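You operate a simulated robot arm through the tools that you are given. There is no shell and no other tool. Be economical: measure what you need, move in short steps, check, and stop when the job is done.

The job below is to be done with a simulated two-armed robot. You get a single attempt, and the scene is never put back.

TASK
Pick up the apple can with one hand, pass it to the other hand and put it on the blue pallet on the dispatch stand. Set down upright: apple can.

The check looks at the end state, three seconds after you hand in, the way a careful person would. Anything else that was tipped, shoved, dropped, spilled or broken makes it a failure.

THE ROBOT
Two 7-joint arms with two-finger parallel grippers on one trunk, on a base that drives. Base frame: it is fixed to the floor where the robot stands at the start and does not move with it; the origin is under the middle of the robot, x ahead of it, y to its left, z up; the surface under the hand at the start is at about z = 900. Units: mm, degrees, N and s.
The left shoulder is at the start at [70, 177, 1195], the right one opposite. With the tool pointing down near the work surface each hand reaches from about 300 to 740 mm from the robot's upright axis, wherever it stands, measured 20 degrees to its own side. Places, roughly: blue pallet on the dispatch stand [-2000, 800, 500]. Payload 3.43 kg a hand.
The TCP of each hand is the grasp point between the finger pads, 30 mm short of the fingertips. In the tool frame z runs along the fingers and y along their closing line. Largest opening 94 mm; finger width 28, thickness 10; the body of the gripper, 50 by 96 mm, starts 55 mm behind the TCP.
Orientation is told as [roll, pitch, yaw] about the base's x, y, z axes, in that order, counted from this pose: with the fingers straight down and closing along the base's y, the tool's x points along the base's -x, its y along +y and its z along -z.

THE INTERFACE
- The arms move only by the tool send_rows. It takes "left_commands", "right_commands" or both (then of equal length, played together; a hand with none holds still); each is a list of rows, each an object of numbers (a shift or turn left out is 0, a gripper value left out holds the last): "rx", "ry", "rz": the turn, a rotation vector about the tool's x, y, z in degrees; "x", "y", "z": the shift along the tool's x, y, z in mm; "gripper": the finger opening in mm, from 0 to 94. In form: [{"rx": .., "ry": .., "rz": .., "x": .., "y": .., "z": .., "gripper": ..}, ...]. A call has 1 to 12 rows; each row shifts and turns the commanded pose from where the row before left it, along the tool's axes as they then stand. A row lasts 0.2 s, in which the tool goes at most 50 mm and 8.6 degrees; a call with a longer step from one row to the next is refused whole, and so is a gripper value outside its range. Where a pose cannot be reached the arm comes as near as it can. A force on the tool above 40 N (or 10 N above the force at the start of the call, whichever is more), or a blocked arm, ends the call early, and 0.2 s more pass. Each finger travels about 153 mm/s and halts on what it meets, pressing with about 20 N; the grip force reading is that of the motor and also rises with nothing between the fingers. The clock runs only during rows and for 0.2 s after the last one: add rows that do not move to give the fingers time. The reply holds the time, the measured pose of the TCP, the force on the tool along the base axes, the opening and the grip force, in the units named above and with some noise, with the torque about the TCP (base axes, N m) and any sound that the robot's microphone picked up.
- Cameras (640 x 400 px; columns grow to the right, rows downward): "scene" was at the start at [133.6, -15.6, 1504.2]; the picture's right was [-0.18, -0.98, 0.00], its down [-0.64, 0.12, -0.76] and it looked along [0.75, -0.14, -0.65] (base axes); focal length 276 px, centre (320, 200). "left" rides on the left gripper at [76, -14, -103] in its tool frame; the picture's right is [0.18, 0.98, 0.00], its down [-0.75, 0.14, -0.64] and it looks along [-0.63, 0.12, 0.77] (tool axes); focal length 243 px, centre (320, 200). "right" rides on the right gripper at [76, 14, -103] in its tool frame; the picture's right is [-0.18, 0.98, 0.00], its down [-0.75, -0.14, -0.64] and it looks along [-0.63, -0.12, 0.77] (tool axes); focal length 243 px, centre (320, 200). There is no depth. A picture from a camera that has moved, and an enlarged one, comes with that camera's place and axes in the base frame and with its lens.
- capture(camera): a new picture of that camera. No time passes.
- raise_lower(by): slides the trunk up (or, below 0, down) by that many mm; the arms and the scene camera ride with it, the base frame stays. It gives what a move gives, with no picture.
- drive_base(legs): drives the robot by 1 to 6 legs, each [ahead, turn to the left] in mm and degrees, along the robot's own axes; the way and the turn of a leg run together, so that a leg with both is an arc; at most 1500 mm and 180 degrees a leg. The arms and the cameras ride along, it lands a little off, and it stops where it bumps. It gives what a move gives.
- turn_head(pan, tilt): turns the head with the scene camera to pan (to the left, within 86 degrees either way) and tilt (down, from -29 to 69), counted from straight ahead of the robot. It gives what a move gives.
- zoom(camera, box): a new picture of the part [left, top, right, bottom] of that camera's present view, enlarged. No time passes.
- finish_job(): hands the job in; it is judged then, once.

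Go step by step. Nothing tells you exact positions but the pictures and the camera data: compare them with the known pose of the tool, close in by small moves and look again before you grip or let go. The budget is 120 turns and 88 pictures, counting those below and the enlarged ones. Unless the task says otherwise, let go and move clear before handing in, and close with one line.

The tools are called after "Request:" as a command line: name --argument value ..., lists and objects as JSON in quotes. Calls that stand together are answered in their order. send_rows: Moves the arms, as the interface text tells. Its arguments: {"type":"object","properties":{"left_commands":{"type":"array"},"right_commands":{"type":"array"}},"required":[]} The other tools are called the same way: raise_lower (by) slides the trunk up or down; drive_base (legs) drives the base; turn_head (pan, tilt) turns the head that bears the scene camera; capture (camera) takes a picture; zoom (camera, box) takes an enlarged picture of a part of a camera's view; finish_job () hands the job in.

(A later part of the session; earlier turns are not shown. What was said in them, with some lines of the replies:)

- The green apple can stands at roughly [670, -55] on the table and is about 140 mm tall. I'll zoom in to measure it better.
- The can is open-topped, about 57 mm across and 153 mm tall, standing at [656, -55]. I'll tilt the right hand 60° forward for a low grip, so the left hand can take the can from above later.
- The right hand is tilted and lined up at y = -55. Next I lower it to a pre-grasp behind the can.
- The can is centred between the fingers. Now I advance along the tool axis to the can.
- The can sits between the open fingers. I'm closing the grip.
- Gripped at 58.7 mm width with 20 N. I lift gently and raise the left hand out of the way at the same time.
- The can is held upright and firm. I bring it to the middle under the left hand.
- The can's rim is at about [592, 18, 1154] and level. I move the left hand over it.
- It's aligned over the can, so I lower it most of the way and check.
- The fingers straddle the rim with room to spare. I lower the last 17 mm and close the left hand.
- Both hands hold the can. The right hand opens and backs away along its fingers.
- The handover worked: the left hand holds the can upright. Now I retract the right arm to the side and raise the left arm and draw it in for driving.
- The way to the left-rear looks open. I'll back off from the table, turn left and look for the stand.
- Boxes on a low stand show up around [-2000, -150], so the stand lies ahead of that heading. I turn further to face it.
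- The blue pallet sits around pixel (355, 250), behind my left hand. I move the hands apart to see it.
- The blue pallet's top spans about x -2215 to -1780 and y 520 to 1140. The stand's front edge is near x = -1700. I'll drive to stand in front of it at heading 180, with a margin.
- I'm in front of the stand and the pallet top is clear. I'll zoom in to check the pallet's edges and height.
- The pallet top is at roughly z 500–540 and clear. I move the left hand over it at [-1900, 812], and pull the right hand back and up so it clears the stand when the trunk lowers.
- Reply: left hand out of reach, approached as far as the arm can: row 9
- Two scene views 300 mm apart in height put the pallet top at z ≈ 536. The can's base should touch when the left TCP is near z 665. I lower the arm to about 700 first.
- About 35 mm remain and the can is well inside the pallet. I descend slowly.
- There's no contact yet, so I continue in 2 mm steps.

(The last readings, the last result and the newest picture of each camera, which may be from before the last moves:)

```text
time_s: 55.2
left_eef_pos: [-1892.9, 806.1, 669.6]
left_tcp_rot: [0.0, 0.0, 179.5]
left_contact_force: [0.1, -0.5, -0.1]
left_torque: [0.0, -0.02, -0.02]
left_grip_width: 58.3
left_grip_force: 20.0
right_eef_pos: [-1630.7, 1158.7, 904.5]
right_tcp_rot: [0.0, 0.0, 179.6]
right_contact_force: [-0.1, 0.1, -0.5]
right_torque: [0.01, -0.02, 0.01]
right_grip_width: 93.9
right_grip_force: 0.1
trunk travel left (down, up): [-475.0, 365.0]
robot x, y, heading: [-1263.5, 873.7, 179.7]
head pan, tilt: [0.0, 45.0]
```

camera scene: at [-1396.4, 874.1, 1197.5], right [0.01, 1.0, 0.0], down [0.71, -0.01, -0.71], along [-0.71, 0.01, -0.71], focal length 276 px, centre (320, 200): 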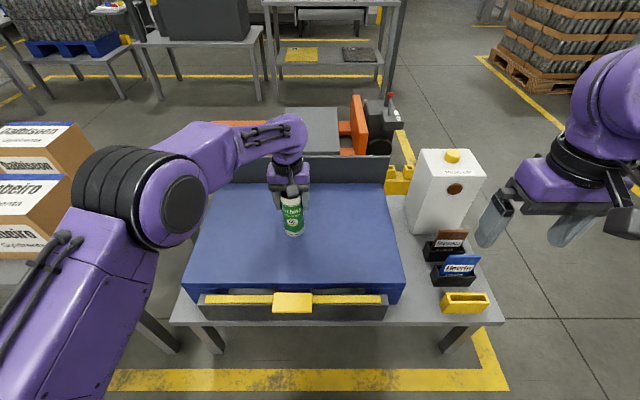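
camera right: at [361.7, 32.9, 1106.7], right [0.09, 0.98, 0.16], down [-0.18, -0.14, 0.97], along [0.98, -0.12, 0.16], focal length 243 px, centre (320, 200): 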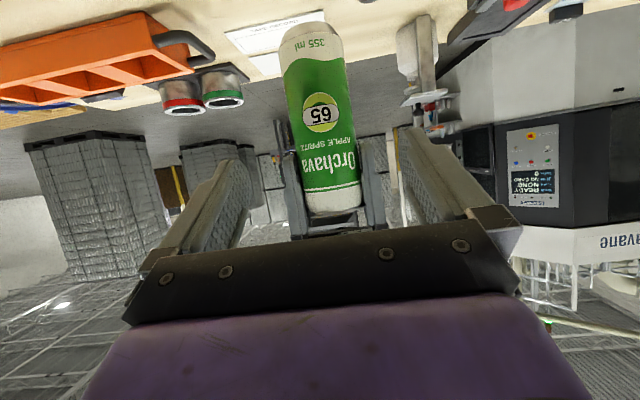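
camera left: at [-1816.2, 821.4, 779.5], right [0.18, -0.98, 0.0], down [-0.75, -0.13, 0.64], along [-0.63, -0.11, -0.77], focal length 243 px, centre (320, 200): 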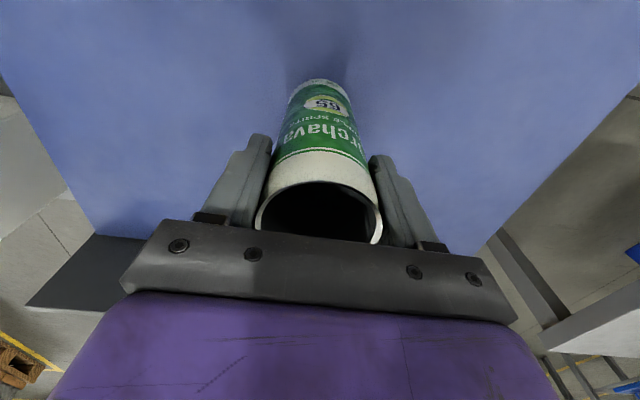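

Still no contact, so I go on.

Request:
send_rows --left_commands '[{"z": 1.5}, {"z": 1.5}, {"z": 1.5}, {}]'

Request:
capture --camera "left"

Request:
zoom --camera "scene" --box '[250, 200, 346, 260]'

```text
time_s: 56.2
left_eef_pos: [-1892.5, 806.0, 665.4]
left_tcp_rot: [-0.1, -0.1, 179.6]
left_contact_force: [-0.1, -0.4, 0.1]
left_torque: [-0.01, 0.0, 0.0]
left_grip_width: 58.6
left_grip_force: 20.1
right_eef_pos: [-1631.1, 1157.7, 904.8]
right_tcp_rot: [0.1, -0.1, 179.7]
right_contact_force: [0.3, -0.1, 0.6]
right_torque: [0.01, -0.01, -0.03]
right_grip_width: 93.9
right_grip_force: 0.1
trunk travel left (down, up): [-475.0, 365.0]
robot x, y, heading: [-1265.0, 870.3, 179.6]
head pan, tilt: [0.0, 45.0]
```

```text
51 pictures are left
camera left: at [-1815.6, 820.6, 766.9], right [0.18, -0.98, 0.0], down [-0.75, -0.13, 0.64], along [-0.63, -0.11, -0.77], focal length 243 px, centre (320, 200)
```

left: 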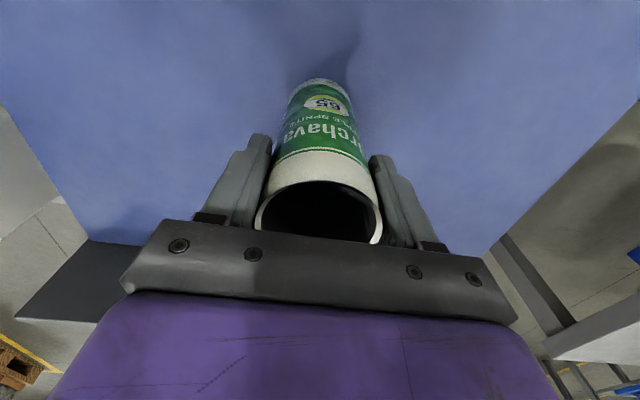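

```text
6.67 times, centred on (298, 230) of scene
camera zoom: at [-1396.5, 874.1, 1197.4], right [0.01, 1.0, 0.0], down [0.71, -0.01, -0.71], along [-0.71, 0.01, -0.71], focal length 1838 px, centre (467, 0)
```

zoom: 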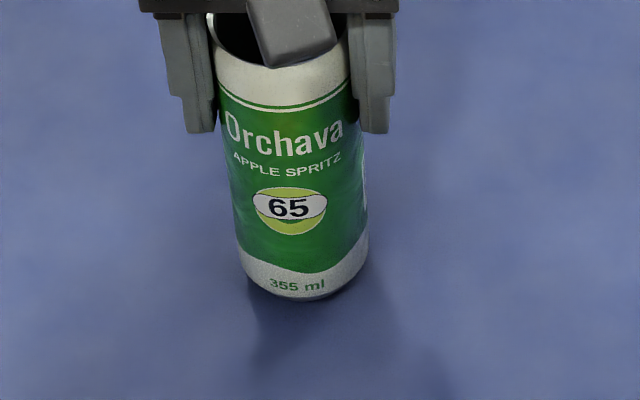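

By the picture the base is at z ≈ 548, still about 10 mm up. I continue slowly.

Request:
send_rows --left_commands '[{"z": 1.5}, {"z": 1.5}, {"z": 1.5}, {"z": 1.5}, {}]'

```text
time_s: 57.4
left_eef_pos: [-1892.9, 806.5, 658.4]
left_tcp_rot: [0.0, -0.1, 179.5]
left_contact_force: [0.0, 0.2, 1.7]
left_torque: [-0.05, -0.01, 0.01]
left_grip_width: 58.4
left_grip_force: 19.9
right_eef_pos: [-1631.4, 1158.3, 905.0]
right_tcp_rot: [0.1, 0.0, 179.5]
right_contact_force: [0.3, 0.3, -0.2]
right_torque: [0.02, 0.02, 0.01]
right_grip_width: 93.9
right_grip_force: 0.0
trunk travel left (down, up): [-475.0, 365.0]
robot x, y, heading: [-1265.7, 872.8, 179.3]
head pan, tilt: [0.0, 45.0]
```

The force reads +1.7 N, which may be first contact. I go two more small steps to confirm.

Request:
send_rows --left_commands '[{"z": 0.7}, {"z": 0.7}, {}]'

Request:
zoom --camera "scene" --box '[250, 200, 346, 260]'

```text
time_s: 58.2
left_eef_pos: [-1892.3, 806.7, 658.4]
left_tcp_rot: [0.1, -0.3, 179.6]
left_contact_force: [-2.7, -0.2, 11.0]
left_torque: [-0.01, 0.28, 0.03]
left_grip_width: 58.4
left_grip_force: 20.2
right_eef_pos: [-1629.7, 1158.6, 905.6]
right_tcp_rot: [0.1, -0.3, 179.6]
right_contact_force: [0.1, 0.5, -0.4]
right_torque: [0.06, 0.0, 0.04]
right_grip_width: 94.0
right_grip_force: 0.1
trunk travel left (down, up): [-475.0, 365.0]
robot x, y, heading: [-1266.1, 871.2, 179.5]
head pan, tilt: [0.0, 45.0]
```

```text
6.67 times, centred on (298, 230) of scene
camera zoom: at [-1395.1, 874.3, 1197.7], right [0.01, 1.0, 0.0], down [0.71, -0.01, -0.71], along [-0.71, 0.01, -0.71], focal length 1838 px, centre (467, 0)
```

zoom: 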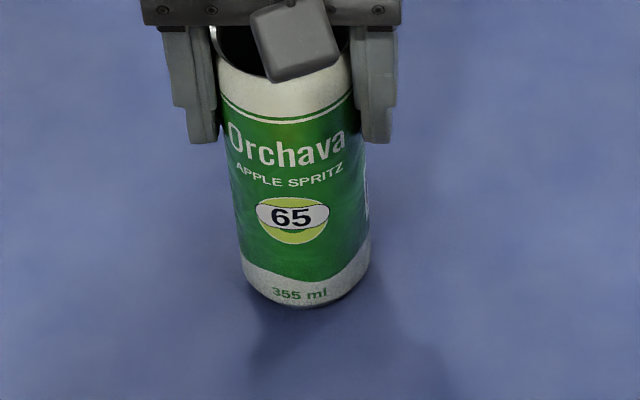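

The can is down on the pallet, with 11 N of contact. I ease off a touch, open slowly and lift straight up.

Request:
send_rows --left_commands '[{"z": -0.7}, {"gripper": 62}, {"gripper": 68}, {"gripper": 80}, {"gripper": 94}, {}, {}]'

Request:
zoom --camera "scene" --box '[234, 180, 362, 260]'

Request:
capture --camera "left"

```text
time_s: 59.8
left_eef_pos: [-1892.2, 806.5, 657.0]
left_tcp_rot: [0.0, -0.1, 179.5]
left_contact_force: [-0.3, -0.3, 1.0]
left_torque: [0.01, 0.03, -0.06]
left_grip_width: 94.0
left_grip_force: 0.0
right_eef_pos: [-1630.7, 1158.3, 905.2]
right_tcp_rot: [0.1, -0.1, 179.6]
right_contact_force: [-0.3, -0.6, -0.1]
right_torque: [0.0, 0.01, -0.05]
right_grip_width: 94.3
right_grip_force: 0.0
trunk travel left (down, up): [-475.0, 365.0]
robot x, y, heading: [-1263.7, 874.2, 179.7]
head pan, tilt: [0.0, 45.0]
```

```text
5.00 times, centred on (298, 220) of scene
camera zoom: at [-1396.4, 874.1, 1197.5], right [0.01, 1.0, 0.0], down [0.71, -0.01, -0.71], along [-0.71, 0.01, -0.71], focal length 1378 px, centre (430, 100)
```

zoom: 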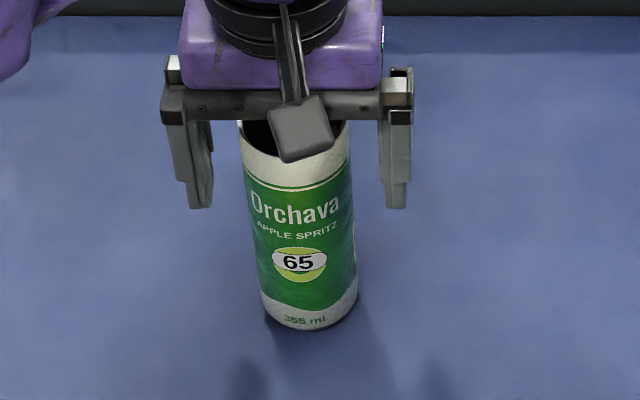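

```text
47 pictures are left
camera left: at [-1815.3, 821.1, 759.8], right [0.18, -0.98, 0.0], down [-0.75, -0.14, 0.64], along [-0.63, -0.11, -0.77], focal length 243 px, centre (320, 200)
```

left: 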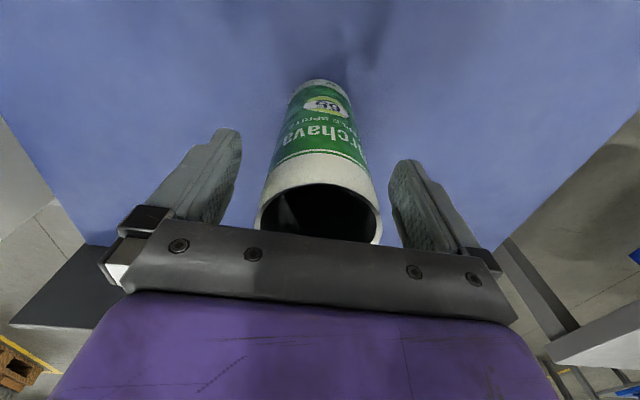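

The can stands free between the open fingers. I raise the hand straight up.

Request:
send_rows --left_commands '[{"z": -10}, {"z": -20}, {"z": -25}, {"z": -25}, {"z": -25}, {"z": -25}, {"z": -25}, {"z": -25}, {"z": -10}, {}]'

Request:
capture --camera "scene"

```text
time_s: 62.0
left_eef_pos: [-1891.4, 807.7, 847.5]
left_tcp_rot: [0.0, -0.2, 179.5]
left_contact_force: [-0.8, -0.1, 0.3]
left_torque: [0.02, 0.0, -0.01]
left_grip_width: 93.8
left_grip_force: 0.1
right_eef_pos: [-1631.9, 1158.2, 904.9]
right_tcp_rot: [0.1, -0.1, 179.6]
right_contact_force: [0.1, 0.5, 0.2]
right_torque: [-0.01, -0.01, 0.02]
right_grip_width: 94.1
right_grip_force: 0.0
trunk travel left (down, up): [-475.0, 365.0]
robot x, y, heading: [-1264.6, 873.0, 179.5]
head pan, tilt: [0.0, 45.0]
```

```text
46 pictures are left
camera scene: at [-1396.4, 874.1, 1197.5], right [0.01, 1.0, 0.0], down [0.71, -0.01, -0.71], along [-0.71, 0.01, -0.71], focal length 276 px, centre (320, 200)
```

scene: 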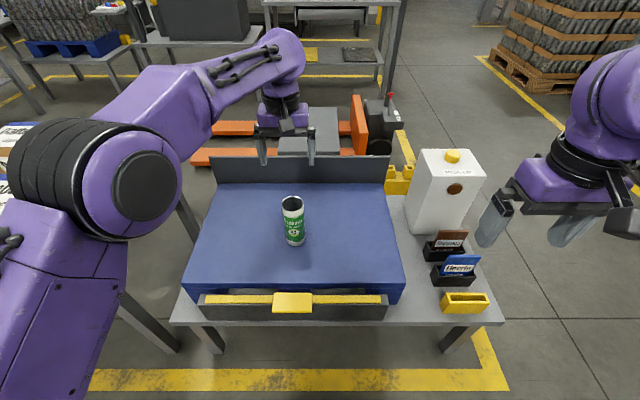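

The can stands upright and alone on the blue pallet. Both hands are clear and nothing in view was disturbed, so I'm handing in.

Request:
finish_job

```text
The job is handed in.
```

The right hand picked up the apple can and passed it to the left hand, which set it upright on the blue pallet; both hands are clear and the job is handed in.
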